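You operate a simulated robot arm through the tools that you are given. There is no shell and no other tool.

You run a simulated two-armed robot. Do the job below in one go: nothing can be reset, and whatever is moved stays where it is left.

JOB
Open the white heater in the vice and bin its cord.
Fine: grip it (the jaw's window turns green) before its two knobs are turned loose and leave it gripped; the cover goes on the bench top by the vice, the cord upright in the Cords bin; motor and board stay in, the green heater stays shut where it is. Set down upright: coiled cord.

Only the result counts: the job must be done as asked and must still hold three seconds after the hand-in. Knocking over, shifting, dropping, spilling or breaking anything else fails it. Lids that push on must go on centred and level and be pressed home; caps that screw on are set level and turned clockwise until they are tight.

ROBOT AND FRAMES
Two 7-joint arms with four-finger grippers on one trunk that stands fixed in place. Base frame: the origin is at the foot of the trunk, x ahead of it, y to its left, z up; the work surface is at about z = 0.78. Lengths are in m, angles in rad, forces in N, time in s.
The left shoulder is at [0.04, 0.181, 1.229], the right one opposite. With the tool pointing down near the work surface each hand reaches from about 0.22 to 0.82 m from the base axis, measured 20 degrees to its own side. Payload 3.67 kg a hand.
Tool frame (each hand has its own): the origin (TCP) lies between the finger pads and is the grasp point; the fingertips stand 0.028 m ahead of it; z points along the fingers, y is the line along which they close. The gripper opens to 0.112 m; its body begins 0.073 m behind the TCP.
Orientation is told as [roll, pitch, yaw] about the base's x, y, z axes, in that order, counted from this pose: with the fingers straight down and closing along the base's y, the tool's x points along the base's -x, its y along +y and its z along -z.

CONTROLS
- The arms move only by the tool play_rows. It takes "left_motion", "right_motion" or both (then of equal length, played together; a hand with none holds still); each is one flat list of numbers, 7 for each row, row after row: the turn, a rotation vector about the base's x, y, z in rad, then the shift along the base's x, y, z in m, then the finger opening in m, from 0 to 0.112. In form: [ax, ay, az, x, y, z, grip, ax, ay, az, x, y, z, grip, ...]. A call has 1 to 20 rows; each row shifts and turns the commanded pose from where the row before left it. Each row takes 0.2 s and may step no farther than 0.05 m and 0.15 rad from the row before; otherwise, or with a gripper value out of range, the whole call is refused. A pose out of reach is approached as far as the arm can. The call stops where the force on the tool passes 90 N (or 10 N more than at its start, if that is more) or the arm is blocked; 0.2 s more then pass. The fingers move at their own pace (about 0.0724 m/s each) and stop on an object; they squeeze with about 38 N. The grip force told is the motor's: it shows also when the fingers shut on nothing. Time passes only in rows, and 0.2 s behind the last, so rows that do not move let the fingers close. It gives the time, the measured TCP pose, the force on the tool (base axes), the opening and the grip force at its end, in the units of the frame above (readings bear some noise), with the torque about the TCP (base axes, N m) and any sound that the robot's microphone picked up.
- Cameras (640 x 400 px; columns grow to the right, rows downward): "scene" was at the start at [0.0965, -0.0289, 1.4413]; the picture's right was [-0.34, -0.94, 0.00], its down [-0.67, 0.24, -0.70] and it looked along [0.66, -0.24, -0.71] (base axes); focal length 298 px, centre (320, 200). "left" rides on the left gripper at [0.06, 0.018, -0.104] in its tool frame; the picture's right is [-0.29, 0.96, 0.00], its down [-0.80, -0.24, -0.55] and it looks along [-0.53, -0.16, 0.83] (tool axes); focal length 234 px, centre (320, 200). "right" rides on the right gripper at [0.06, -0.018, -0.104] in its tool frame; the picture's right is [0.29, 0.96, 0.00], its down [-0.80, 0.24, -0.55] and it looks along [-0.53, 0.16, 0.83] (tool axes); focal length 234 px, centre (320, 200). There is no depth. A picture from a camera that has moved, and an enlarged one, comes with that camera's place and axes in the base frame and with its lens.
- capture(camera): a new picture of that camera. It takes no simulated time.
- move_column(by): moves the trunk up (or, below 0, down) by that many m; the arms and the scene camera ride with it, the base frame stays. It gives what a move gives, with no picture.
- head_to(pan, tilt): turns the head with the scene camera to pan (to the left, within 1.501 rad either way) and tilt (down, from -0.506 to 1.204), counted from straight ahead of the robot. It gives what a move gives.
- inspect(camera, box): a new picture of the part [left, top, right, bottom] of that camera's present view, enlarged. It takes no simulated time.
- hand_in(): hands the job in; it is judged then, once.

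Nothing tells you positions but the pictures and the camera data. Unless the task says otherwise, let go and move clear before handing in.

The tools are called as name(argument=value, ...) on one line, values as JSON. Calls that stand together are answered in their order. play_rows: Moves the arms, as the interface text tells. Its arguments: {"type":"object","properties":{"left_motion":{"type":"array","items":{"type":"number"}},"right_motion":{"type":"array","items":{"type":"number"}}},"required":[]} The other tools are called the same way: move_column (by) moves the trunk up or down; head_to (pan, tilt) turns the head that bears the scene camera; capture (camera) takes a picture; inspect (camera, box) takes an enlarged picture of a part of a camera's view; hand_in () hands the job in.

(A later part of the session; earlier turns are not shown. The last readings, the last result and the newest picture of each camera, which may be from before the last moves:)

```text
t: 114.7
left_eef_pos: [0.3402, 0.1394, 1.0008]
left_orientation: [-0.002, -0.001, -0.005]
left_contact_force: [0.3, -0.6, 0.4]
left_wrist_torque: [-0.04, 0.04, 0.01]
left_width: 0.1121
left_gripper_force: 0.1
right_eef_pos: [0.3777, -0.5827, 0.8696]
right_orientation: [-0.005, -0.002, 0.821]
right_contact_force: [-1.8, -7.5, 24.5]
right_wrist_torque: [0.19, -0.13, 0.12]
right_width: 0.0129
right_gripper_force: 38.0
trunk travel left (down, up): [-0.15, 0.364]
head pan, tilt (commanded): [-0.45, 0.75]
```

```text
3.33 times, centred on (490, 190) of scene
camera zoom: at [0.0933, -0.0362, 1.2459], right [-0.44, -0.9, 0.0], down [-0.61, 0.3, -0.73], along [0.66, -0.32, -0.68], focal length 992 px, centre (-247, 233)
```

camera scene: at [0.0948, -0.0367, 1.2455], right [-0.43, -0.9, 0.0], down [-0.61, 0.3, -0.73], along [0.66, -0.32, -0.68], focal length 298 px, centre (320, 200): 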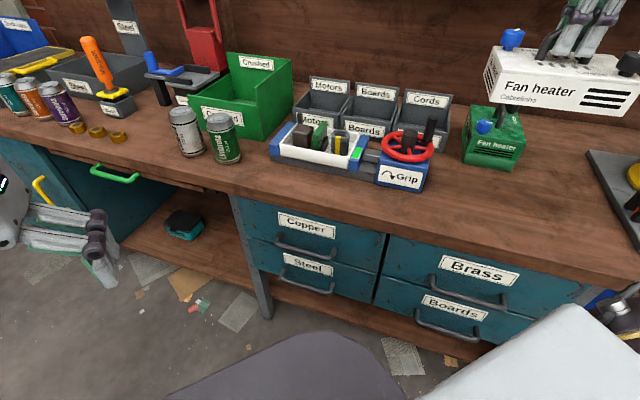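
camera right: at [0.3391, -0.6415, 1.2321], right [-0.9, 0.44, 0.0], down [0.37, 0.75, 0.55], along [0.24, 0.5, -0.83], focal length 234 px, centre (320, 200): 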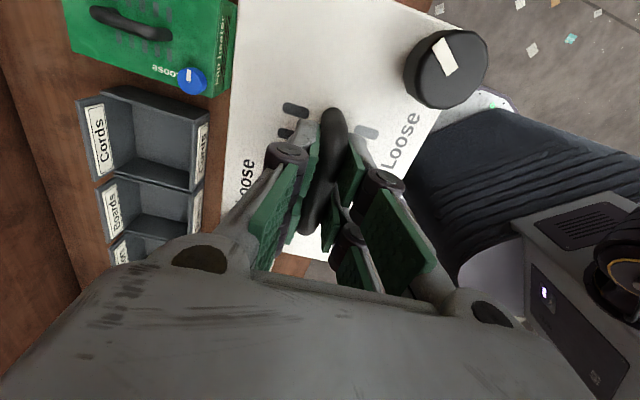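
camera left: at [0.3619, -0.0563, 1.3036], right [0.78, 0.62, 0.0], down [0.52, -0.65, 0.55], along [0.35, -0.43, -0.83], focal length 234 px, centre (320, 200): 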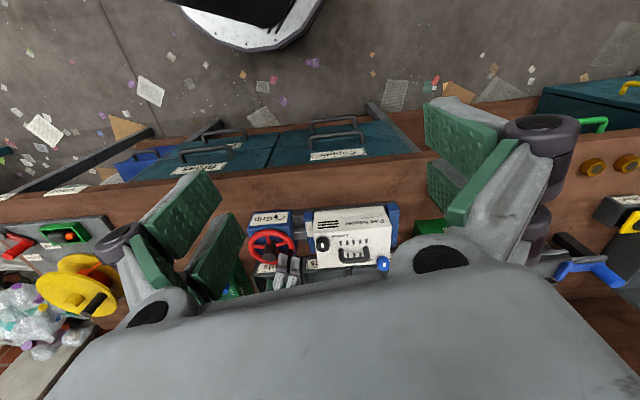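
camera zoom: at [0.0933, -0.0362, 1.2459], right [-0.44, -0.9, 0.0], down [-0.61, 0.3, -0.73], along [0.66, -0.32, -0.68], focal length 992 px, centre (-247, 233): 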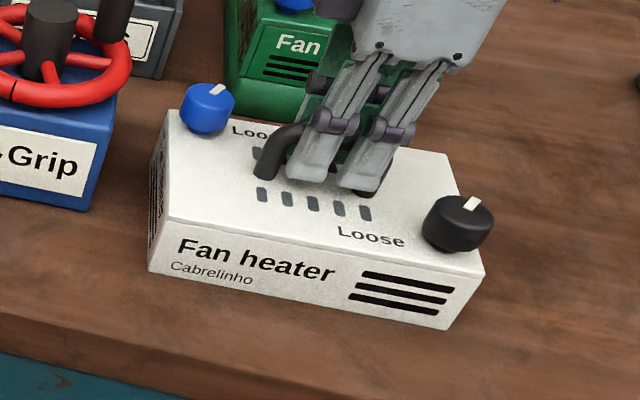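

The cover rests on the bench (24 N contact). I'll ease the load and open the fingers gently.

play_rows(right_motion=[0, 0, 0, 0, 0, 0.002, 0.005, 0, 0, 0, 0, 0, 0.0005, 0.005, 0, 0, 0, 0, 0, 0, 0.02, 0, 0, 0, 0, 0, 0, 0.035, 0, 0, 0, 0, 0, 0, 0.05, 0, 0, 0, 0, 0, 0, 0.05])

inspect(camera="right", box=[220, 60, 420, 280])

```text
t: 116.1
left_eef_pos: [0.3417, 0.1376, 1.001]
left_orientation: [-0.001, 0.0, -0.005]
left_contact_force: [-0.3, 0.3, -1.0]
left_wrist_torque: [0.01, 0.0, 0.02]
left_width: 0.1123
left_gripper_force: 0.2
right_eef_pos: [0.3784, -0.5817, 0.8691]
right_orientation: [0.004, 0.0, 0.822]
right_contact_force: [-0.1, -0.6, 0.2]
right_wrist_torque: [-0.01, 0.02, 0.01]
right_width: 0.05
right_gripper_force: 0.1
trunk travel left (down, up): [-0.15, 0.364]
head pan, tilt (commanded): [-0.45, 0.75]
```

```text
1.82 times, centred on (320, 170) of right
camera zoom: at [0.3523, -0.6381, 0.9736], right [-0.9, 0.44, 0.0], down [0.37, 0.75, 0.55], along [0.24, 0.5, -0.83], focal length 426 px, centre (320, 254)
```

zoom: 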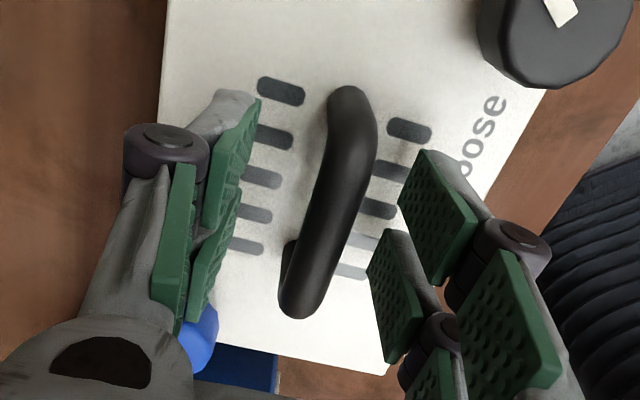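

Released. Lifting clear and looking at the cord.

play_rows(right_motion=[0, 0, 0, 0, 0, 0.03, 0.05, 0, 0, 0, 0, 0, 0.045, 0.06, 0, 0, 0, 0, 0, 0.045, 0.08, 0, 0, 0, 0, 0, 0.045, 0.08, 0, 0, 0, 0.03, 0.02, 0.03, 0.08, 0, 0, 0, 0.035, 0.03, 0, 0.08, 0, 0, 0, 0.035, 0.03, 0, 0.08, 0, 0, 0, 0.03, 0.03, 0, 0.08, 0, 0, 0, 0.03, 0.03, 0, 0.08])

capture(camera="right")

inspect(camera="scene", box=[250, 80, 450, 200])

inspect(camera="scene", box=[420, 100, 560, 230])

```text
t: 118.1
left_eef_pos: [0.3423, 0.1409, 1.0006]
left_orientation: [-0.003, 0.0, -0.004]
left_contact_force: [-1.6, 0.5, 0.1]
left_wrist_torque: [-0.02, -0.08, -0.02]
left_width: 0.112
left_gripper_force: 0.0
right_eef_pos: [0.537, -0.4402, 1.0764]
right_orientation: [-0.017, -0.016, 0.824]
right_contact_force: [2.3, 1.3, -6.6]
right_wrist_torque: [-0.1, 0.27, -0.01]
right_width: 0.0798
right_gripper_force: 0.1
trunk travel left (down, up): [-0.15, 0.364]
head pan, tilt (commanded): [-0.45, 0.75]
```

```text
taken
camera right: at [0.5068, -0.4967, 1.1793], right [-0.9, 0.44, -0.02], down [0.35, 0.75, 0.56], along [0.26, 0.5, -0.83], focal length 234 px, centre (320, 200)
```

right: 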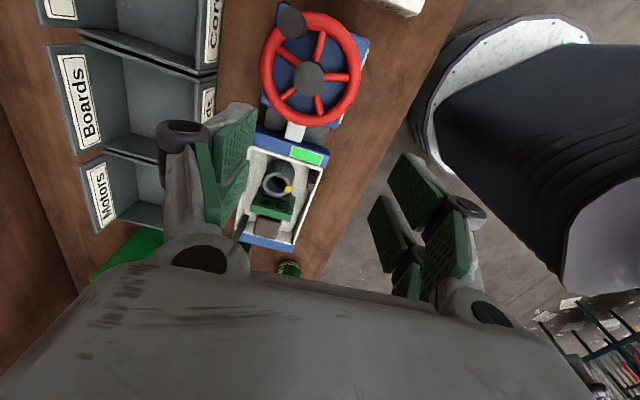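

```text
3.20 times, centred on (350, 140) of scene
camera zoom: at [0.0946, -0.0349, 1.2456], right [-0.43, -0.9, 0.0], down [-0.61, 0.3, -0.73], along [0.66, -0.32, -0.68], focal length 953 px, centre (224, 392)
```

zoom: 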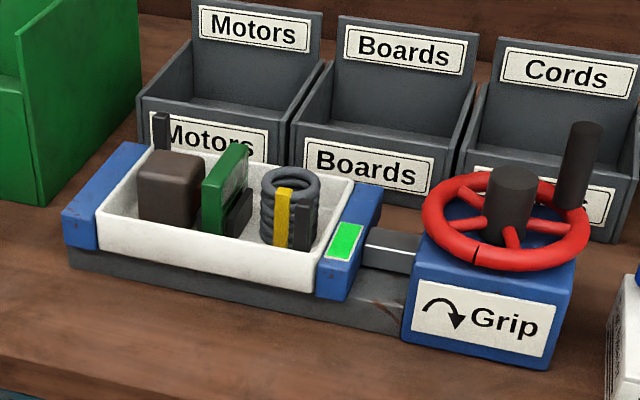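

```text
3.08 times, centred on (490, 165) of scene
camera zoom: at [0.0946, -0.0349, 1.2456], right [-0.43, -0.9, 0.0], down [-0.61, 0.3, -0.73], along [0.66, -0.32, -0.68], focal length 916 px, centre (-203, 308)
```

zoom: 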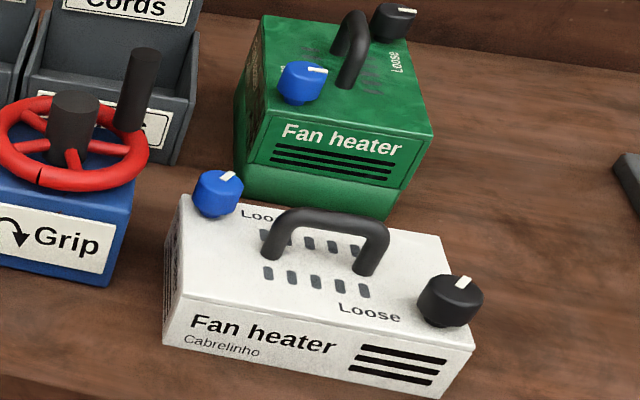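

play_rows(right_motion=[0, 0, 0, 0.01, 0.01, 0, 0.08, 0, 0, 0, 0, 0, 0, 0.08])

inspect(camera="right", box=[220, 110, 340, 270])

inspect(camera="scene", box=[305, 115, 365, 170])

```text
t: 118.7
left_eef_pos: [0.3422, 0.1383, 1.0006]
left_orientation: [0.001, 0.001, -0.003]
left_contact_force: [0.1, 0.5, 0.5]
left_wrist_torque: [0.04, 0.01, 0.04]
left_width: 0.112
left_gripper_force: 0.1
right_eef_pos: [0.5479, -0.4332, 1.0624]
right_orientation: [0.003, 0.001, 0.822]
right_contact_force: [0.2, -0.7, -0.2]
right_wrist_torque: [0.03, 0.03, 0.02]
right_width: 0.08
right_gripper_force: 0.0
trunk travel left (down, up): [-0.15, 0.364]
head pan, tilt (commanded): [-0.45, 0.75]
```

```text
2.50 times, centred on (280, 190) of right
camera zoom: at [0.5215, -0.4898, 1.1665], right [-0.9, 0.44, 0.0], down [0.37, 0.75, 0.56], along [0.24, 0.5, -0.83], focal length 585 px, centre (420, 225)
```

zoom: 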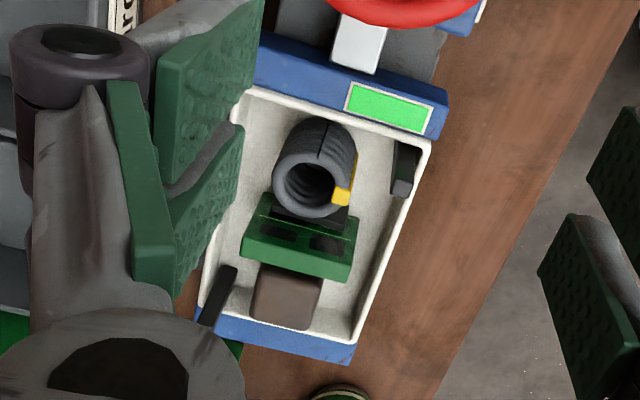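

```text
7.27 times, centred on (335, 142) of scene
camera zoom: at [0.0955, -0.0381, 1.2454], right [-0.44, -0.9, 0.0], down [-0.61, 0.3, -0.73], along [0.66, -0.32, -0.68], focal length 2165 px, centre (211, 618)
```

zoom: 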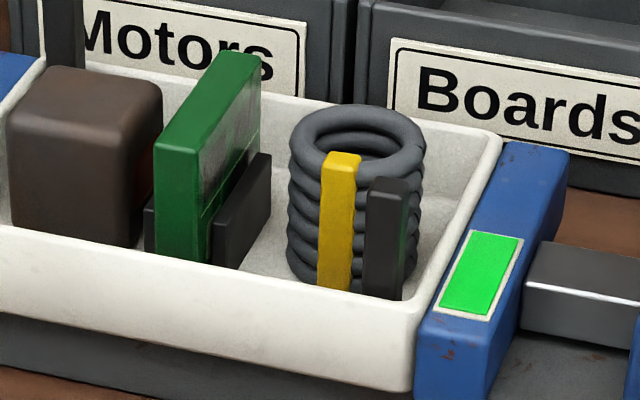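

The cover stands upright by the vice. The cord coil (about 41 mm wide, 45 mm tall) stands at about (0.655, -0.363), top z 0.867. The Cords bin is far out, so I need its exact geometry for reach.

inspect(camera="scene", box=[380, 75, 480, 175])

capture(camera="right")

```text
4.00 times, centred on (430, 125) of scene
camera zoom: at [0.0955, -0.0381, 1.2454], right [-0.44, -0.9, 0.0], down [-0.61, 0.3, -0.73], along [0.66, -0.32, -0.68], focal length 1191 px, centre (-120, 500)
```

zoom: 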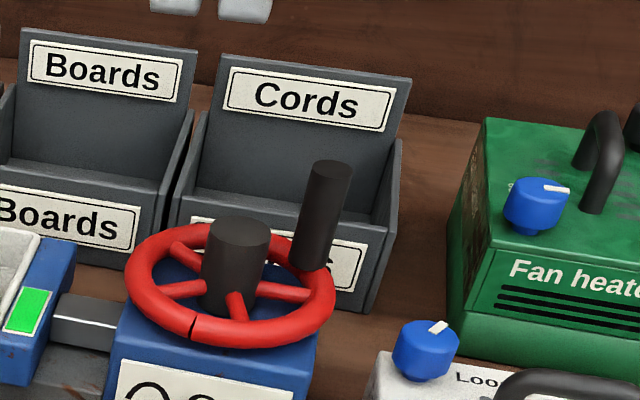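

```text
taken
camera right: at [0.5215, -0.4898, 1.1665], right [-0.9, 0.44, 0.0], down [0.37, 0.75, 0.56], along [0.24, 0.5, -0.83], focal length 234 px, centre (320, 200)
```

right: 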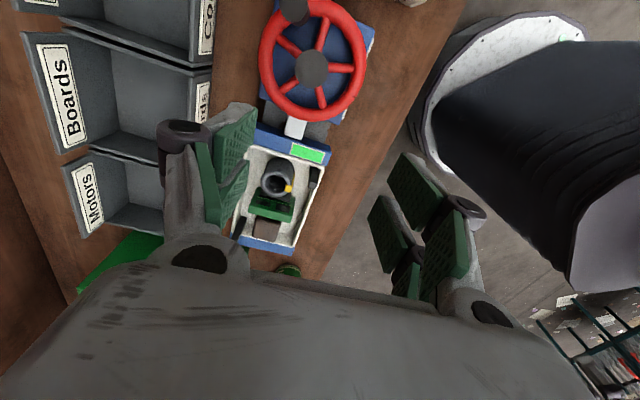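

play_rows(right_motion=[0, 0, -0.146, -0.0025, -0.011, 0.006, 0.08, 0, 0, -0.146, -0.0025, -0.011, 0.006, 0.08, 0, 0, -0.146, -0.0025, -0.011, 0.006, 0.08, 0, 0, -0.146, -0.0025, -0.011, 0.006, 0.08, 0, 0, -0.146, -0.0025, -0.011, 0.006, 0.08, 0, 0, -0.146, -0.0025, -0.011, 0.006, 0.08, 0, 0, -0.146, -0.0025, -0.011, 0, 0.08, 0, 0, -0.146, -0.0025, -0.011, 0, 0.08, 0, 0, -0.146, -0.0025, -0.011, 0, 0.08, 0, 0, -0.146, -0.0025, -0.011, 0, 0.08, 0, 0, -0.146, -0.0025, -0.011, 0, 0.08, 0, 0, 0, 0, 0, 0, 0.08])

capture(camera="right")

```text
t: 121.3
left_eef_pos: [0.3408, 0.1381, 1.0012]
left_orientation: [0.001, 0.0, -0.006]
left_contact_force: [0.3, -0.1, -0.1]
left_wrist_torque: [0.03, 0.02, -0.03]
left_width: 0.1123
left_gripper_force: 0.0
right_eef_pos: [0.5217, -0.5522, 1.102]
right_orientation: [0.003, 0.0, -0.786]
right_contact_force: [0.3, -0.5, 0.0]
right_wrist_torque: [-0.01, 0.01, -0.02]
right_width: 0.0799
right_gripper_force: 0.0
trunk travel left (down, up): [-0.15, 0.364]
head pan, tilt (commanded): [-0.45, 0.75]
```

```text
taken
camera right: at [0.4664, -0.5224, 1.2053], right [0.47, 0.88, 0.0], down [0.73, -0.39, 0.55], along [0.49, -0.26, -0.83], focal length 234 px, centre (320, 200)
```

right: 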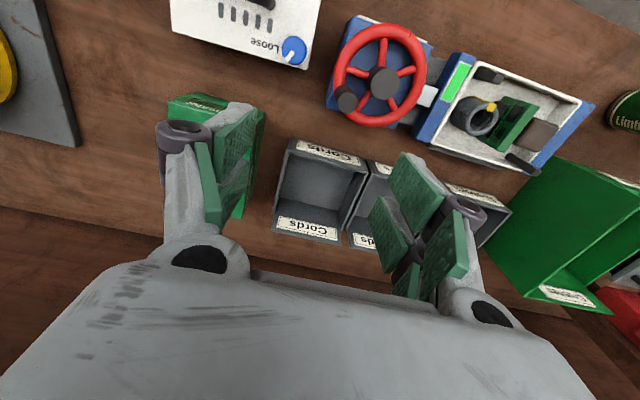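

inspect(camera="right", box=[255, 120, 395, 260])

inspect(camera="right", box=[410, 40, 600, 190])

```text
2.86 times, centred on (325, 190) of right
camera zoom: at [0.4664, -0.5224, 1.2053], right [0.47, 0.88, 0.0], down [0.73, -0.39, 0.55], along [0.49, -0.26, -0.83], focal length 669 px, centre (306, 229)
```

zoom: 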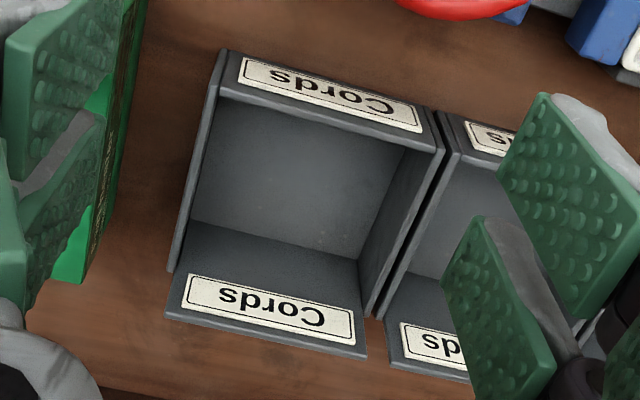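

```text
2.67 times, centred on (505, 115) of right
camera zoom: at [0.4664, -0.5224, 1.2053], right [0.47, 0.88, 0.0], down [0.73, -0.39, 0.55], along [0.49, -0.26, -0.83], focal length 624 px, centre (-173, 427)
```

zoom: 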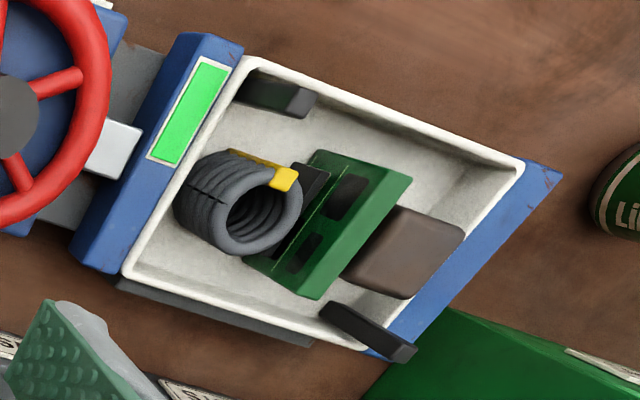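

The Cords bin interior spans roughly 0.125 m wide with a front wall at z 0.84; it needs a leaning hand to reach. Plan: lift the cord vertically, set it upright on the free bench strip in front of the vice, regrasp it leaning outward, then place it in the bin. First, move above the cord with the closing axis front-to-back.

play_rows(right_motion=[0, 0, 0.1428, 0.0121, 0.0173, -0.005, 0.08, 0, 0, 0.1428, 0.0121, 0.0173, -0.005, 0.08, 0, 0, 0.1428, 0.0121, 0.0173, -0.005, 0.08, 0, 0, 0.1428, 0.0121, 0.0173, -0.005, 0.08, 0, 0, 0.1428, 0.0121, 0.0173, -0.005, 0.08, 0, 0, 0.1428, 0.0121, 0.0173, -0.005, 0.08, 0, 0, 0.1428, 0.0121, 0.0173, -0.005, 0.08, 0, 0, 0.1428, 0.0121, 0.0173, -0.01, 0.08, 0, 0, 0.1428, 0.0121, 0.0173, -0.01, 0.08, 0, 0, 0.1428, 0.0121, 0.0173, -0.02, 0.08, 0, 0, 0.1428, 0.0121, 0.0173, -0.02, 0.08, 0, 0, 0, 0, 0, 0, 0.08])

inspect(camera="right", box=[200, 60, 440, 280])

inspect(camera="scene", box=[270, 60, 410, 190])

```text
t: 123.9
left_eef_pos: [0.3424, 0.1384, 1.0005]
left_orientation: [0.0, 0.0, -0.005]
left_contact_force: [-0.3, -0.8, -0.3]
left_wrist_torque: [0.04, 0.01, 0.01]
left_width: 0.1121
left_gripper_force: 0.1
right_eef_pos: [0.6552, -0.3635, 1.006]
right_orientation: [0.003, -0.002, 0.788]
right_contact_force: [0.1, 0.8, 0.7]
right_wrist_torque: [-0.03, 0.03, 0.01]
right_width: 0.0798
right_gripper_force: 0.1
trunk travel left (down, up): [-0.15, 0.364]
head pan, tilt (commanded): [-0.45, 0.75]
```

```text
1.82 times, centred on (320, 170) of right
camera zoom: at [0.6262, -0.4187, 1.1108], right [-0.88, 0.47, 0.0], down [0.39, 0.73, 0.56], along [0.26, 0.49, -0.83], focal length 426 px, centre (320, 254)
```

zoom: 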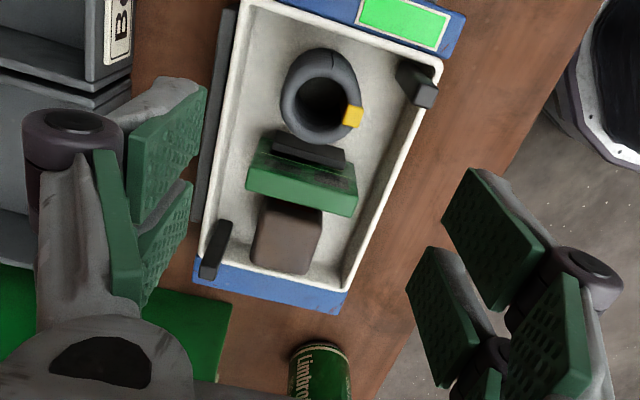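

```text
3.08 times, centred on (340, 125) of scene
camera zoom: at [0.0943, -0.0375, 1.2456], right [-0.44, -0.9, 0.0], down [-0.61, 0.3, -0.73], along [0.66, -0.32, -0.68], focal length 916 px, centre (258, 431)
```

zoom: 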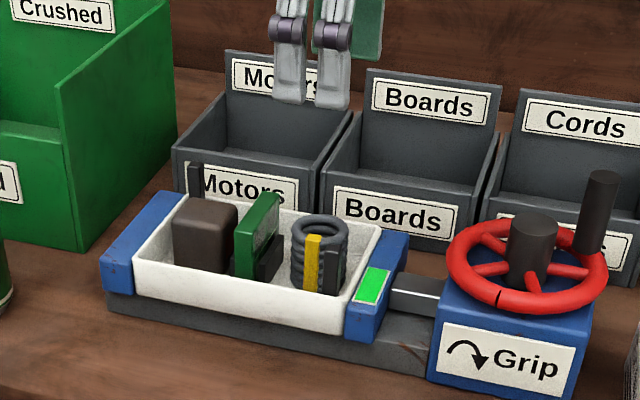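

The coil is centred under the hand. Descending and gripping its top rings only, above the tray walls.

play_rows(right_motion=[0, 0, 0, -0.0008, -0.0009, -0.04, 0.08, 0, 0, 0, 0, 0, -0.04, 0.08, 0, 0, 0, 0, 0, -0.03, 0.08, 0, 0, 0, 0, 0, -0.014, 0.08, 0, 0, 0, 0, 0, 0, 0.08])

inspect(camera="right", box=[200, 60, 440, 280])

inspect(camera="scene", box=[290, 90, 380, 180])

```text
t: 125.1
left_eef_pos: [0.3439, 0.1375, 1.0014]
left_orientation: [0.001, 0.001, -0.005]
left_contact_force: [-0.1, 0.0, 0.6]
left_wrist_torque: [-0.01, 0.05, 0.04]
left_width: 0.1117
left_gripper_force: 0.0
right_eef_pos: [0.6548, -0.3655, 0.8753]
right_orientation: [0.002, 0.002, 0.785]
right_contact_force: [1.8, -1.7, 0.8]
right_wrist_torque: [0.02, 0.09, 0.01]
right_width: 0.0854
right_gripper_force: 0.0
trunk travel left (down, up): [-0.15, 0.364]
head pan, tilt (commanded): [-0.45, 0.75]
```

```text
1.82 times, centred on (320, 170) of right
camera zoom: at [0.626, -0.4216, 0.9804], right [-0.88, 0.47, 0.0], down [0.4, 0.73, 0.55], along [0.26, 0.49, -0.83], focal length 426 px, centre (320, 254)
```

zoom: 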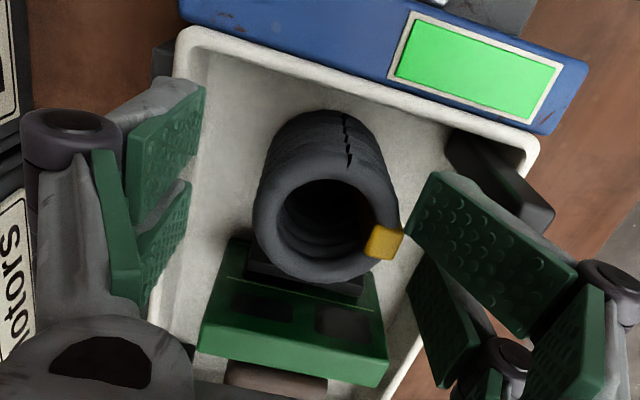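

```text
4.44 times, centred on (335, 135) of scene
camera zoom: at [0.0962, -0.0385, 1.2452], right [-0.44, -0.9, 0.0], down [-0.61, 0.3, -0.73], along [0.66, -0.32, -0.68], focal length 1323 px, centre (253, 489)
```

zoom: 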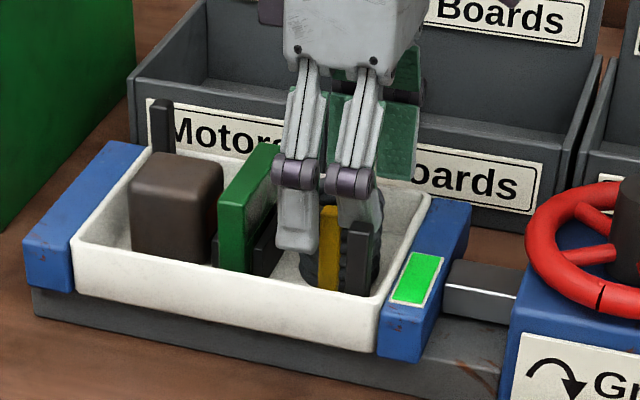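

play_rows(right_motion=[0, 0, 0, 0, 0, 0.002, 0.065, 0, 0, 0, 0, 0, 0, 0.062, 0, 0, 0, 0, 0, 0, 0.062])

inspect(camera="right", box=[200, 60, 440, 280])

inspect(camera="scene", box=[300, 100, 370, 170])

```text
t: 125.9
left_eef_pos: [0.342, 0.1388, 1.0024]
left_orientation: [0.0, -0.001, -0.005]
left_contact_force: [0.8, 0.0, -0.6]
left_wrist_torque: [0.0, -0.03, 0.02]
left_width: 0.112
left_gripper_force: 0.1
right_eef_pos: [0.6534, -0.3636, 0.8827]
right_orientation: [0.001, 0.0, 0.789]
right_contact_force: [-2.9, -0.2, 3.9]
right_wrist_torque: [0.03, 0.13, 0.05]
right_width: 0.0678
right_gripper_force: 1.9
trunk travel left (down, up): [-0.15, 0.364]
head pan, tilt (commanded): [-0.45, 0.75]
```

```text
1.82 times, centred on (320, 170) of right
camera zoom: at [0.6245, -0.4189, 0.9868], right [-0.88, 0.47, 0.0], down [0.39, 0.73, 0.56], along [0.26, 0.49, -0.83], focal length 426 px, centre (320, 254)
```

zoom: 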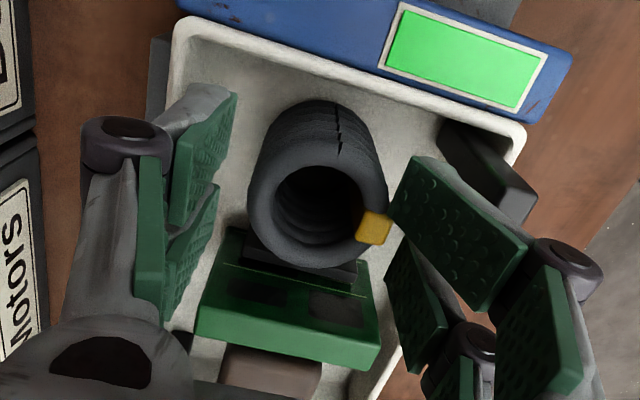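

```text
5.71 times, centred on (335, 135) of scene
camera zoom: at [0.0941, -0.0371, 1.2456], right [-0.44, -0.9, 0.0], down [-0.61, 0.3, -0.73], along [0.66, -0.32, -0.68], focal length 1701 px, centre (234, 571)
```

zoom: 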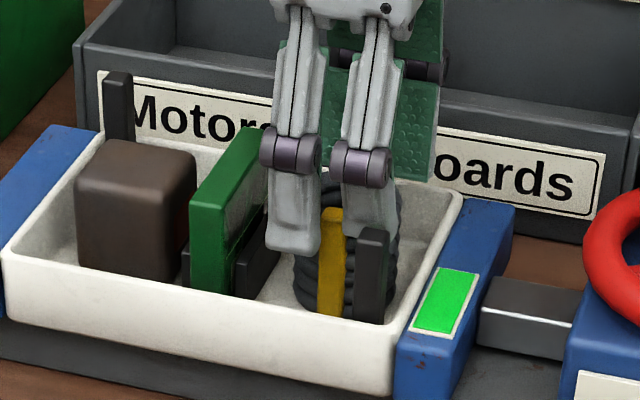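

play_rows(right_motion=[0, 0, 0, -0.003, 0.003, 0, 0.062, 0, 0, 0, 0, 0, 0, 0.05, 0, 0, 0, 0, 0, 0, 0.035, 0, 0, 0, 0, 0, 0, 0.03, 0, 0, 0, 0, 0, 0, 0.03])

inspect(camera="right", box=[200, 60, 440, 280])

inspect(camera="scene", box=[300, 100, 370, 170])

```text
t: 127.1
left_eef_pos: [0.3387, 0.1404, 1.0027]
left_orientation: [-0.001, -0.004, -0.006]
left_contact_force: [0.3, -0.3, 0.1]
left_wrist_torque: [-0.02, 0.01, -0.02]
left_width: 0.1119
left_gripper_force: 0.0
right_eef_pos: [0.6493, -0.3586, 0.8894]
right_orientation: [-0.006, -0.006, 0.787]
right_contact_force: [-3.9, 0.8, 44.2]
right_wrist_torque: [0.47, 0.91, 0.04]
right_width: 0.0479
right_gripper_force: 38.5
trunk travel left (down, up): [-0.15, 0.364]
head pan, tilt (commanded): [-0.45, 0.75]
```

```text
1.82 times, centred on (320, 170) of right
camera zoom: at [0.6191, -0.4128, 0.9931], right [-0.88, 0.47, -0.01], down [0.39, 0.73, 0.56], along [0.27, 0.49, -0.83], focal length 426 px, centre (320, 254)
```

zoom: 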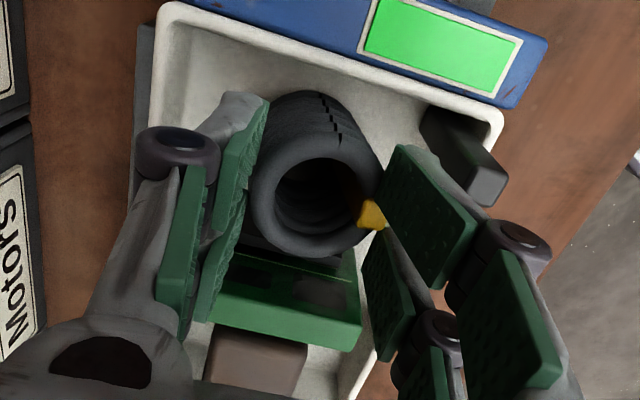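

```text
5.71 times, centred on (335, 135) of scene
camera zoom: at [0.0904, -0.0348, 1.2462], right [-0.44, -0.9, 0.0], down [-0.61, 0.3, -0.73], along [0.66, -0.32, -0.68], focal length 1701 px, centre (234, 571)
```

zoom: 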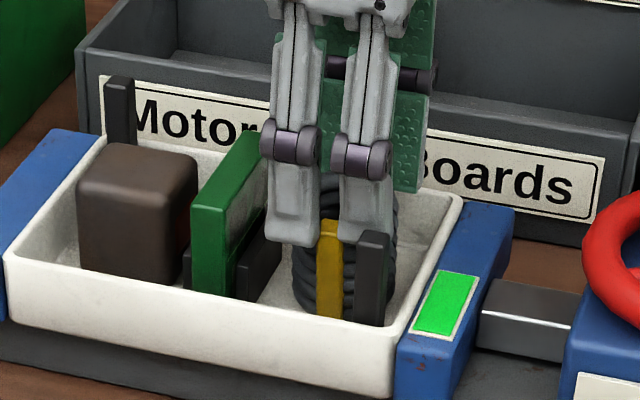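

The fingers push the coil down as they close (their tips arc downward). I'll raise the hand a few millimetres to null the vertical load before lifting.

play_rows(right_motion=[0, 0, 0, 0, 0, 0.004, 0.03, 0, 0, 0, 0, 0, 0.003, 0.03, 0, 0, 0, 0, 0, 0, 0.03])

inspect(camera="scene", box=[300, 100, 370, 170])

```text
t: 127.9
left_eef_pos: [0.3408, 0.14, 1.0009]
left_orientation: [-0.001, 0.001, -0.005]
left_contact_force: [0.5, 0.1, -0.7]
left_wrist_torque: [-0.02, 0.04, -0.04]
left_width: 0.1122
left_gripper_force: 0.0
right_eef_pos: [0.6504, -0.3581, 0.8898]
right_orientation: [0.001, 0.0, 0.788]
right_contact_force: [4.1, 8.0, 13.1]
right_wrist_torque: [0.69, -0.14, -0.12]
right_width: 0.0478
right_gripper_force: 38.1
trunk travel left (down, up): [-0.15, 0.364]
head pan, tilt (commanded): [-0.45, 0.75]
```

```text
5.71 times, centred on (335, 135) of scene
camera zoom: at [0.0943, -0.0357, 1.2455], right [-0.43, -0.9, 0.0], down [-0.61, 0.3, -0.73], along [0.66, -0.32, -0.68], focal length 1701 px, centre (234, 571)
```

zoom: 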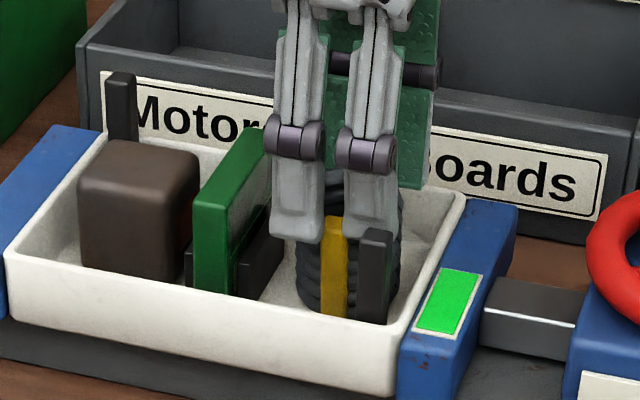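

play_rows(right_motion=[0, 0, 0, 0, 0, 0.004, 0.03, 0, 0, 0, 0, 0, 0.01, 0.03, 0, 0, 0, 0, 0, 0.01, 0.03, 0, 0, 0, 0, 0, 0, 0.03])

inspect(camera="scene", box=[300, 90, 370, 165])

inspect(camera="right", box=[200, 60, 440, 280])

```text
t: 128.9
left_eef_pos: [0.3424, 0.1381, 1.0007]
left_orientation: [0.0, 0.0, -0.004]
left_contact_force: [-0.3, 0.2, 0.1]
left_wrist_torque: [0.01, -0.04, 0.0]
left_width: 0.1118
left_gripper_force: 0.1
right_eef_pos: [0.6504, -0.3616, 0.9132]
right_orientation: [0.003, -0.002, 0.788]
right_contact_force: [-0.1, -0.3, -1.3]
right_wrist_torque: [-0.01, -0.01, 0.02]
right_width: 0.0478
right_gripper_force: 38.3
trunk travel left (down, up): [-0.15, 0.364]
head pan, tilt (commanded): [-0.45, 0.75]
```

```text
5.33 times, centred on (335, 128) of scene
camera zoom: at [0.095, -0.0373, 1.2455], right [-0.44, -0.9, 0.0], down [-0.61, 0.3, -0.73], along [0.66, -0.32, -0.68], focal length 1588 px, centre (240, 587)
```

zoom: 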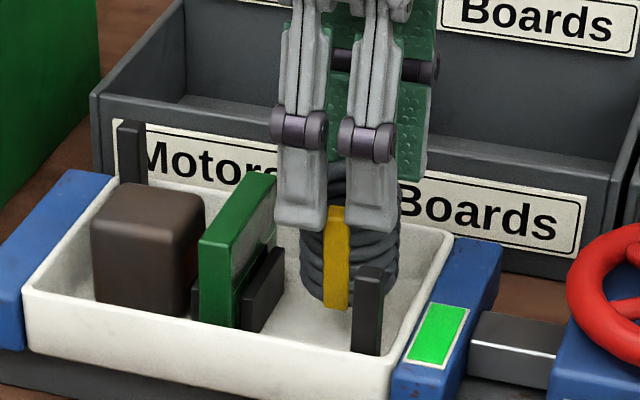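

```text
1.82 times, centred on (320, 170) of right
camera zoom: at [0.6217, -0.4163, 1.017], right [-0.88, 0.47, 0.0], down [0.39, 0.73, 0.55], along [0.26, 0.49, -0.83], focal length 426 px, centre (320, 254)
```

zoom: 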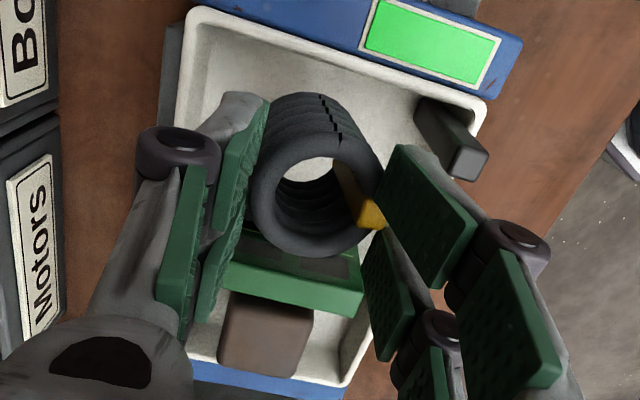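

The cord hangs upright in the grip. I'll lift clear of the tray, rotate the hand to the yaw needed for the bin and move over the free strip in front of the vice.

play_rows(right_motion=[0, 0, 0, 0, 0, 0.035, 0.03, 0, 0, 0, 0, 0, 0.04, 0.03, 0, 0, 0, 0, 0, 0.02, 0.03, 0, 0, -0.135, -0.0148, 0.0014, 0, 0.03, 0, 0, -0.135, -0.0148, 0.0014, 0, 0.03, 0, 0, -0.135, -0.0148, 0.0014, 0, 0.03, 0, 0, -0.135, -0.0148, 0.0014, 0, 0.03, 0, 0, -0.135, -0.0148, 0.0014, 0, 0.03, 0, 0, -0.135, -0.0148, 0.0014, 0, 0.03, 0, 0, -0.135, -0.0148, 0.0014, 0, 0.03, 0, 0, -0.135, -0.0148, 0.0014, 0, 0.03, 0, 0, -0.135, -0.0148, 0.0014, 0, 0.03, 0, 0, -0.135, -0.0148, 0.0014, 0, 0.03, 0, 0, -0.135, -0.0148, 0.0014, 0, 0.03, 0, 0, 0, 0, 0, 0, 0.03])

capture(camera="right")

inspect(camera="scene", box=[240, 60, 460, 220])

```text
t: 132.1
left_eef_pos: [0.342, 0.1382, 1.0005]
left_orientation: [0.0, 0.0, -0.005]
left_contact_force: [0.5, -0.6, -0.6]
left_wrist_torque: [0.01, -0.01, 0.02]
left_width: 0.1118
left_gripper_force: 0.0
right_eef_pos: [0.4878, -0.3439, 1.0096]
right_orientation: [0.001, -0.002, -0.699]
right_contact_force: [0.7, 0.2, -1.1]
right_wrist_torque: [-0.02, -0.01, 0.01]
right_width: 0.0478
right_gripper_force: 38.1
trunk travel left (down, up): [-0.15, 0.364]
head pan, tilt (commanded): [-0.45, 0.75]
```

```text
taken
camera right: at [0.4312, -0.3197, 1.1135], right [0.4, 0.92, 0.0], down [0.76, -0.33, 0.55], along [0.51, -0.22, -0.83], focal length 234 px, centre (320, 200)
```

right: 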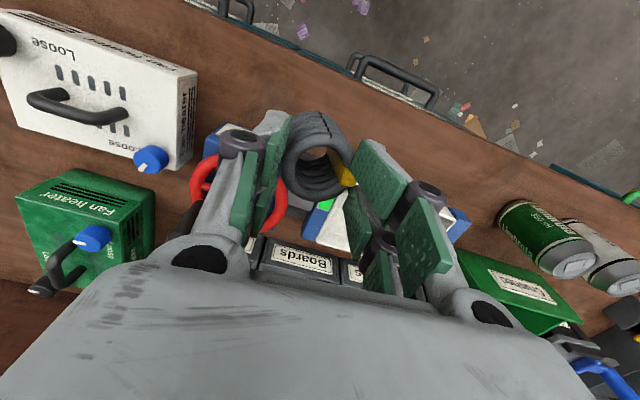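

```text
2.50 times, centred on (350, 140) of scene
camera zoom: at [0.0953, -0.0373, 1.2455], right [-0.44, -0.9, 0.0], down [-0.61, 0.3, -0.73], along [0.66, -0.32, -0.68], focal length 744 px, centre (245, 350)
```

zoom: 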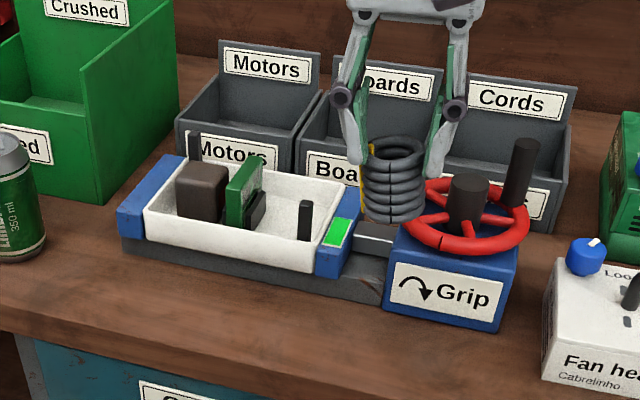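

play_rows(right_motion=[0, 0, 0, 0, 0, -0.035, 0.03, 0, 0, 0, 0, 0, -0.04, 0.03, 0, 0, 0, 0, 0, -0.035, 0.03, 0, 0, 0, 0, 0, -0.025, 0.03, 0, 0, 0, 0, 0, 0, 0.03])

inspect(camera="scene", box=[310, 100, 450, 220])

```text
t: 133.3
left_eef_pos: [0.3413, 0.1394, 1.001]
left_orientation: [-0.002, -0.001, -0.004]
left_contact_force: [0.5, 0.6, -0.6]
left_wrist_torque: [-0.04, -0.01, 0.0]
left_width: 0.1121
left_gripper_force: 0.0
right_eef_pos: [0.4891, -0.3418, 0.8729]
right_orientation: [0.002, 0.0, -0.698]
right_contact_force: [0.2, 0.3, -0.8]
right_wrist_torque: [-0.05, -0.03, 0.04]
right_width: 0.0475
right_gripper_force: 38.1
trunk travel left (down, up): [-0.15, 0.364]
head pan, tilt (commanded): [-0.45, 0.75]
```

```text
3.33 times, centred on (380, 160) of scene
camera zoom: at [0.0946, -0.0371, 1.2456], right [-0.44, -0.9, 0.0], down [-0.61, 0.3, -0.73], along [0.66, -0.32, -0.68], focal length 992 px, centre (120, 333)
```

zoom: 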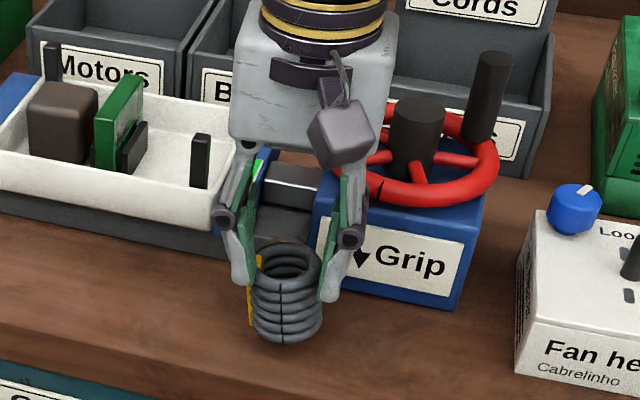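

play_rows(right_motion=[0, 0, 0, 0, 0, -0.006, 0.03, 0, 0, 0, 0, 0, -0.004, 0.03, 0, 0, 0, 0, 0, 0, 0.03])

```text
t: 134.1
left_eef_pos: [0.3421, 0.1386, 0.9999]
left_orientation: [-0.001, 0.001, -0.005]
left_contact_force: [0.6, 0.5, -0.5]
left_wrist_torque: [0.02, 0.0, 0.06]
left_width: 0.1121
left_gripper_force: 0.0
right_eef_pos: [0.4878, -0.3434, 0.8644]
right_orientation: [0.0, -0.001, -0.698]
right_contact_force: [0.6, -0.5, -1.0]
right_wrist_torque: [-0.02, 0.01, 0.01]
right_width: 0.0476
right_gripper_force: 38.4
trunk travel left (down, up): [-0.15, 0.364]
head pan, tilt (commanded): [-0.45, 0.75]
```

play_rows(right_motion=[0, 0, 0, 0, 0, -0.003, 0.03, 0, 0, 0, 0, 0, -0.002, 0.03, 0, 0, 0, 0, 0, 0, 0.03])

```text
t: 134.9
left_eef_pos: [0.3408, 0.1385, 1.0004]
left_orientation: [0.0, -0.001, -0.005]
left_contact_force: [-0.7, -0.5, 0.4]
left_wrist_torque: [0.0, 0.0, 0.0]
left_width: 0.112
left_gripper_force: 0.0
right_eef_pos: [0.4887, -0.3434, 0.8598]
right_orientation: [0.001, -0.001, -0.699]
right_contact_force: [-0.8, -0.4, 0.4]
right_wrist_torque: [0.01, 0.01, -0.01]
right_width: 0.0479
right_gripper_force: 37.9
trunk travel left (down, up): [-0.15, 0.364]
head pan, tilt (commanded): [-0.45, 0.75]
```

play_rows(right_motion=[0, 0, 0, 0, 0, -0.002, 0.03, 0, 0, 0, 0, 0, -0.002, 0.03, 0, 0, 0, 0, 0, 0, 0.03])

```text
t: 135.7
left_eef_pos: [0.3415, 0.1387, 1.0008]
left_orientation: [-0.001, 0.0, -0.006]
left_contact_force: [-0.3, 0.1, -0.2]
left_wrist_torque: [0.02, -0.01, 0.0]
left_width: 0.1122
left_gripper_force: 0.1
right_eef_pos: [0.4884, -0.3443, 0.8545]
right_orientation: [0.001, 0.0, -0.698]
right_contact_force: [-0.2, -0.1, 0.8]
right_wrist_torque: [-0.05, -0.01, 0.0]
right_width: 0.0478
right_gripper_force: 38.4
trunk travel left (down, up): [-0.15, 0.364]
head pan, tilt (commanded): [-0.45, 0.75]
```

play_rows(right_motion=[0, 0, 0, 0, 0, -0.002, 0.03, 0, 0, 0, 0, 0, -0.002, 0.03, 0, 0, 0, 0, 0, 0, 0.03])

inspect(camera="scene", box=[320, 140, 420, 220])

```text
t: 136.5
left_eef_pos: [0.3394, 0.1394, 1.0024]
left_orientation: [-0.002, -0.003, -0.005]
left_contact_force: [1.4, 0.3, 0.1]
left_wrist_torque: [0.01, 0.02, 0.04]
left_width: 0.112
left_gripper_force: 0.0
right_eef_pos: [0.4866, -0.3435, 0.8549]
right_orientation: [0.005, -0.005, -0.699]
right_contact_force: [1.6, -1.7, 27.4]
right_wrist_torque: [0.28, -0.31, -0.06]
right_width: 0.0475
right_gripper_force: 37.7
trunk travel left (down, up): [-0.15, 0.364]
head pan, tilt (commanded): [-0.45, 0.75]
```

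```text
5.00 times, centred on (370, 180) of scene
camera zoom: at [0.093, -0.0361, 1.2459], right [-0.44, -0.9, 0.0], down [-0.61, 0.3, -0.73], along [0.66, -0.32, -0.68], focal length 1489 px, centre (70, 300)
```

zoom: 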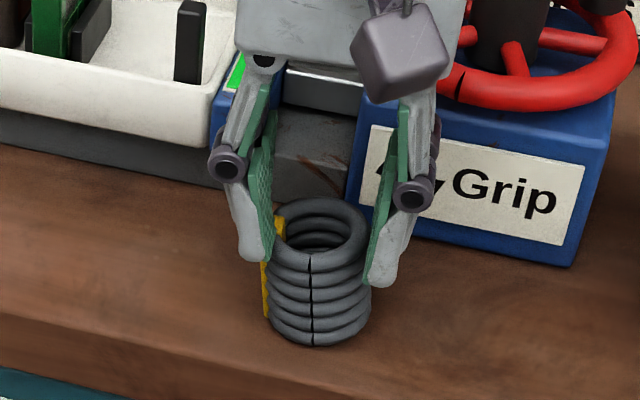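

The coil stands on the bench. I'll ease the load and release it.

play_rows(right_motion=[0, 0, 0, 0, 0, 0.003, 0.03, 0, 0, 0, 0, 0, 0, 0.03, 0, 0, 0, 0, 0, 0, 0.06, 0, 0, 0, 0, 0, 0, 0.08, 0, 0, 0, 0, 0, 0, 0.08])

inspect(camera="scene", box=[320, 140, 420, 220])

inspect(camera="right", box=[200, 60, 440, 280])

```text
t: 137.7
left_eef_pos: [0.3423, 0.1374, 1.0018]
left_orientation: [0.002, 0.001, -0.007]
left_contact_force: [-0.1, -0.2, -0.9]
left_wrist_torque: [-0.01, 0.03, 0.04]
left_width: 0.1121
left_gripper_force: 0.2
right_eef_pos: [0.4883, -0.3451, 0.8548]
right_orientation: [-0.002, 0.0, -0.698]
right_contact_force: [0.1, 0.0, 0.2]
right_wrist_torque: [0.0, -0.01, 0.04]
right_width: 0.0801
right_gripper_force: 0.1
trunk travel left (down, up): [-0.15, 0.364]
head pan, tilt (commanded): [-0.45, 0.75]
```

```text
5.00 times, centred on (370, 180) of scene
camera zoom: at [0.0949, -0.0373, 1.2455], right [-0.44, -0.9, 0.0], down [-0.61, 0.3, -0.73], along [0.66, -0.32, -0.68], focal length 1489 px, centre (70, 300)
```

zoom: 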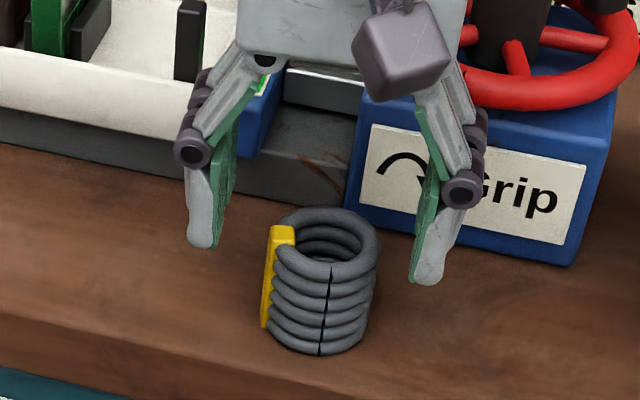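

```text
1.82 times, centred on (320, 170) of right
camera zoom: at [0.4308, -0.3202, 0.9581], right [0.39, 0.92, 0.0], down [0.76, -0.33, 0.55], along [0.51, -0.22, -0.83], focal length 426 px, centre (320, 254)
```

zoom: 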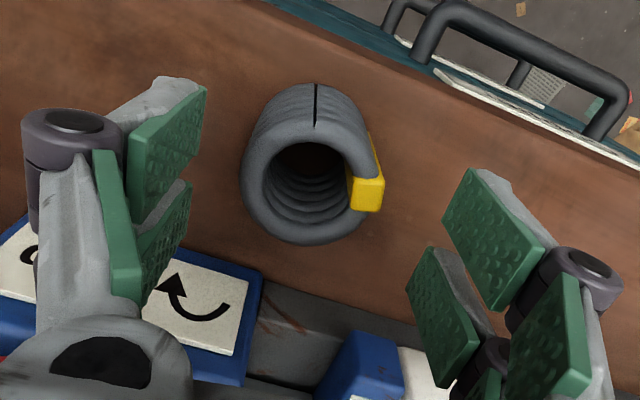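

The coil stands upright on the bench. I'll rise, lower the trunk a little more for reach, and then lean the hand outward (0.45 rad) at yaw -0.785 for the regrasp.

play_rows(right_motion=[0, 0, 0, 0, 0, 0.03, 0.08, 0, 0, 0, 0, 0, 0.05, 0.08, 0, 0, 0, 0, 0, 0.05, 0.08, 0, 0, 0, 0, 0, 0, 0.08])

move_column(by=-0.06)

play_rows(right_motion=[0, 0, -0.087, -0.002, 0.001, 0, 0.08, -0.0795, -0.0796, 0, -0.002, 0.001, 0, 0.08, -0.0795, -0.0796, 0, -0.002, 0.002, 0, 0.08, -0.0795, -0.0796, 0, -0.002, 0.001, 0, 0.08, -0.0795, -0.0796, 0, -0.0008, 0.001, 0, 0.08, 0, 0, 0, 0, 0, 0, 0.08])

inspect(camera="right", box=[200, 60, 440, 280])

capture(camera="scene")

```text
t: 138.7
left_eef_pos: [0.3427, 0.1385, 1.001]
left_orientation: [0.0, 0.0, -0.006]
left_contact_force: [-0.2, -0.6, -0.1]
left_wrist_torque: [-0.01, -0.03, -0.01]
left_width: 0.1121
left_gripper_force: 0.0
right_eef_pos: [0.4881, -0.3485, 0.9818]
right_orientation: [0.003, -0.002, -0.695]
right_contact_force: [0.1, -0.7, 0.3]
right_wrist_torque: [0.01, 0.03, 0.02]
right_width: 0.0798
right_gripper_force: 0.1
trunk travel left (down, up): [-0.15, 0.364]
head pan, tilt (commanded): [-0.45, 0.75]
```

```text
t: 139.7
left_eef_pos: [0.3419, 0.1381, 0.94]
left_orientation: [0.0, 0.001, -0.006]
left_contact_force: [0.8, 0.2, 0.6]
left_wrist_torque: [-0.03, -0.02, 0.02]
left_width: 0.1119
left_gripper_force: 0.0
right_eef_pos: [0.4871, -0.3487, 0.9207]
right_orientation: [0.001, 0.0, -0.698]
right_contact_force: [-0.5, -0.2, -0.3]
right_wrist_torque: [0.02, -0.01, 0.04]
right_width: 0.0802
right_gripper_force: 0.0
trunk travel left (down, up): [-0.09, 0.424]
head pan, tilt (commanded): [-0.45, 0.75]
```

```text
t: 141.1
left_eef_pos: [0.3416, 0.1378, 0.9404]
left_orientation: [0.001, 0.0, -0.004]
left_contact_force: [-0.4, 0.2, 0.2]
left_wrist_torque: [0.06, -0.03, 0.04]
left_width: 0.1119
left_gripper_force: 0.0
right_eef_pos: [0.4795, -0.3408, 0.9205]
right_orientation: [0.002, -0.452, -0.785]
right_contact_force: [0.1, 0.3, -0.1]
right_wrist_torque: [0.0, 0.01, 0.0]
right_width: 0.0804
right_gripper_force: 0.2
trunk travel left (down, up): [-0.09, 0.424]
head pan, tilt (commanded): [-0.45, 0.75]
```

```text
1.82 times, centred on (320, 170) of right
camera zoom: at [0.3971, -0.2842, 0.9883], right [0.49, 0.86, -0.12], down [0.51, -0.17, 0.85], along [0.71, -0.48, -0.52], focal length 426 px, centre (320, 254)
```

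zoom: 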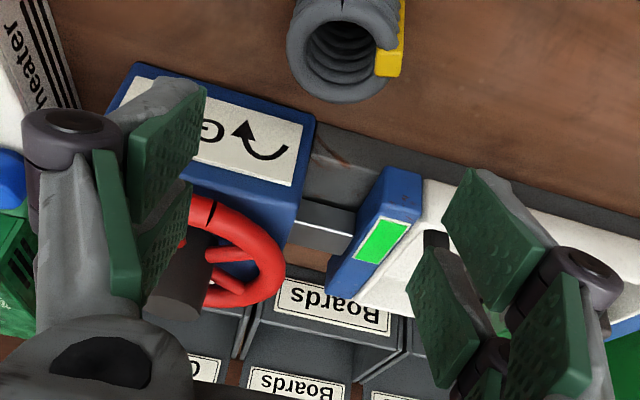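

```text
taken
camera scene: at [0.0949, -0.0375, 1.1846], right [-0.44, -0.9, 0.0], down [-0.61, 0.3, -0.73], along [0.66, -0.32, -0.68], focal length 298 px, centre (320, 200)
```

scene: 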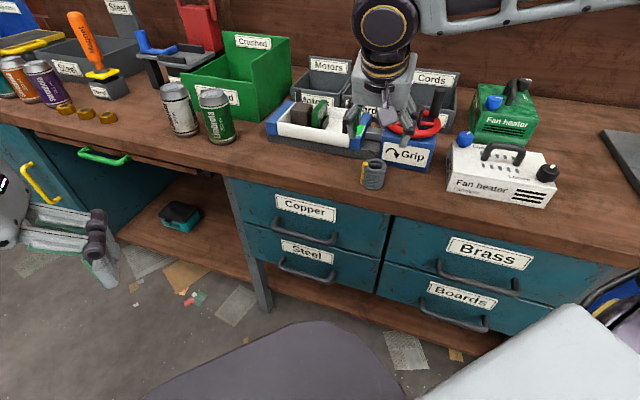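

play_rows(right_motion=[0, 0, 0, -0.0031, 0.0039, -0.03, 0.08, 0, 0, 0, 0, 0, -0.03, 0.08, 0, 0, 0, 0, 0, -0.0287, 0.08, 0, 0, 0, 0, 0, 0, 0.08])

inspect(camera="right", box=[200, 60, 440, 280])

inspect(camera="scene", box=[320, 110, 430, 210])

```text
t: 142.1
left_eef_pos: [0.3407, 0.1376, 0.9407]
left_orientation: [-0.001, 0.0, -0.004]
left_contact_force: [-0.4, 0.4, 0.9]
left_wrist_torque: [0.0, -0.02, -0.03]
left_width: 0.1122
left_gripper_force: 0.0
right_eef_pos: [0.4752, -0.3388, 0.8319]
right_orientation: [0.002, -0.452, -0.783]
right_contact_force: [1.1, 0.7, 0.6]
right_wrist_torque: [0.01, 0.0, -0.01]
right_width: 0.0797
right_gripper_force: 0.1
trunk travel left (down, up): [-0.09, 0.424]
head pan, tilt (commanded): [-0.45, 0.75]
```

```text
1.82 times, centred on (320, 170) of right
camera zoom: at [0.3931, -0.281, 0.8995], right [0.49, 0.86, -0.12], down [0.51, -0.17, 0.85], along [0.71, -0.48, -0.52], focal length 426 px, centre (320, 254)
```

zoom: 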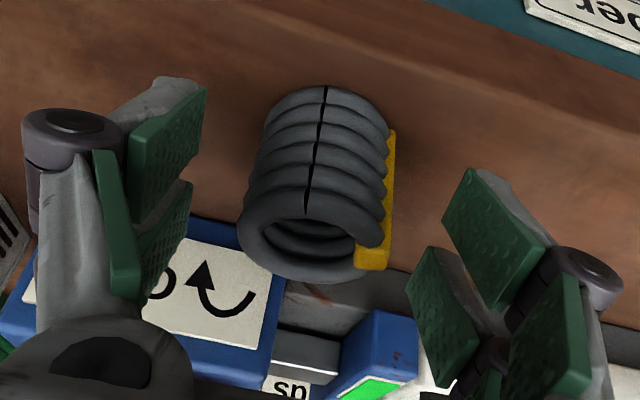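

```text
4.00 times, centred on (375, 160) of scene
camera zoom: at [0.0945, -0.0369, 1.1846], right [-0.44, -0.9, 0.0], down [-0.61, 0.3, -0.73], along [0.66, -0.32, -0.68], focal length 1191 px, centre (100, 360)
```

zoom: 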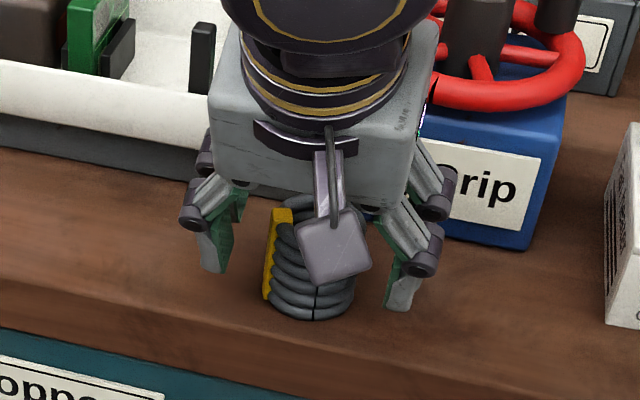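

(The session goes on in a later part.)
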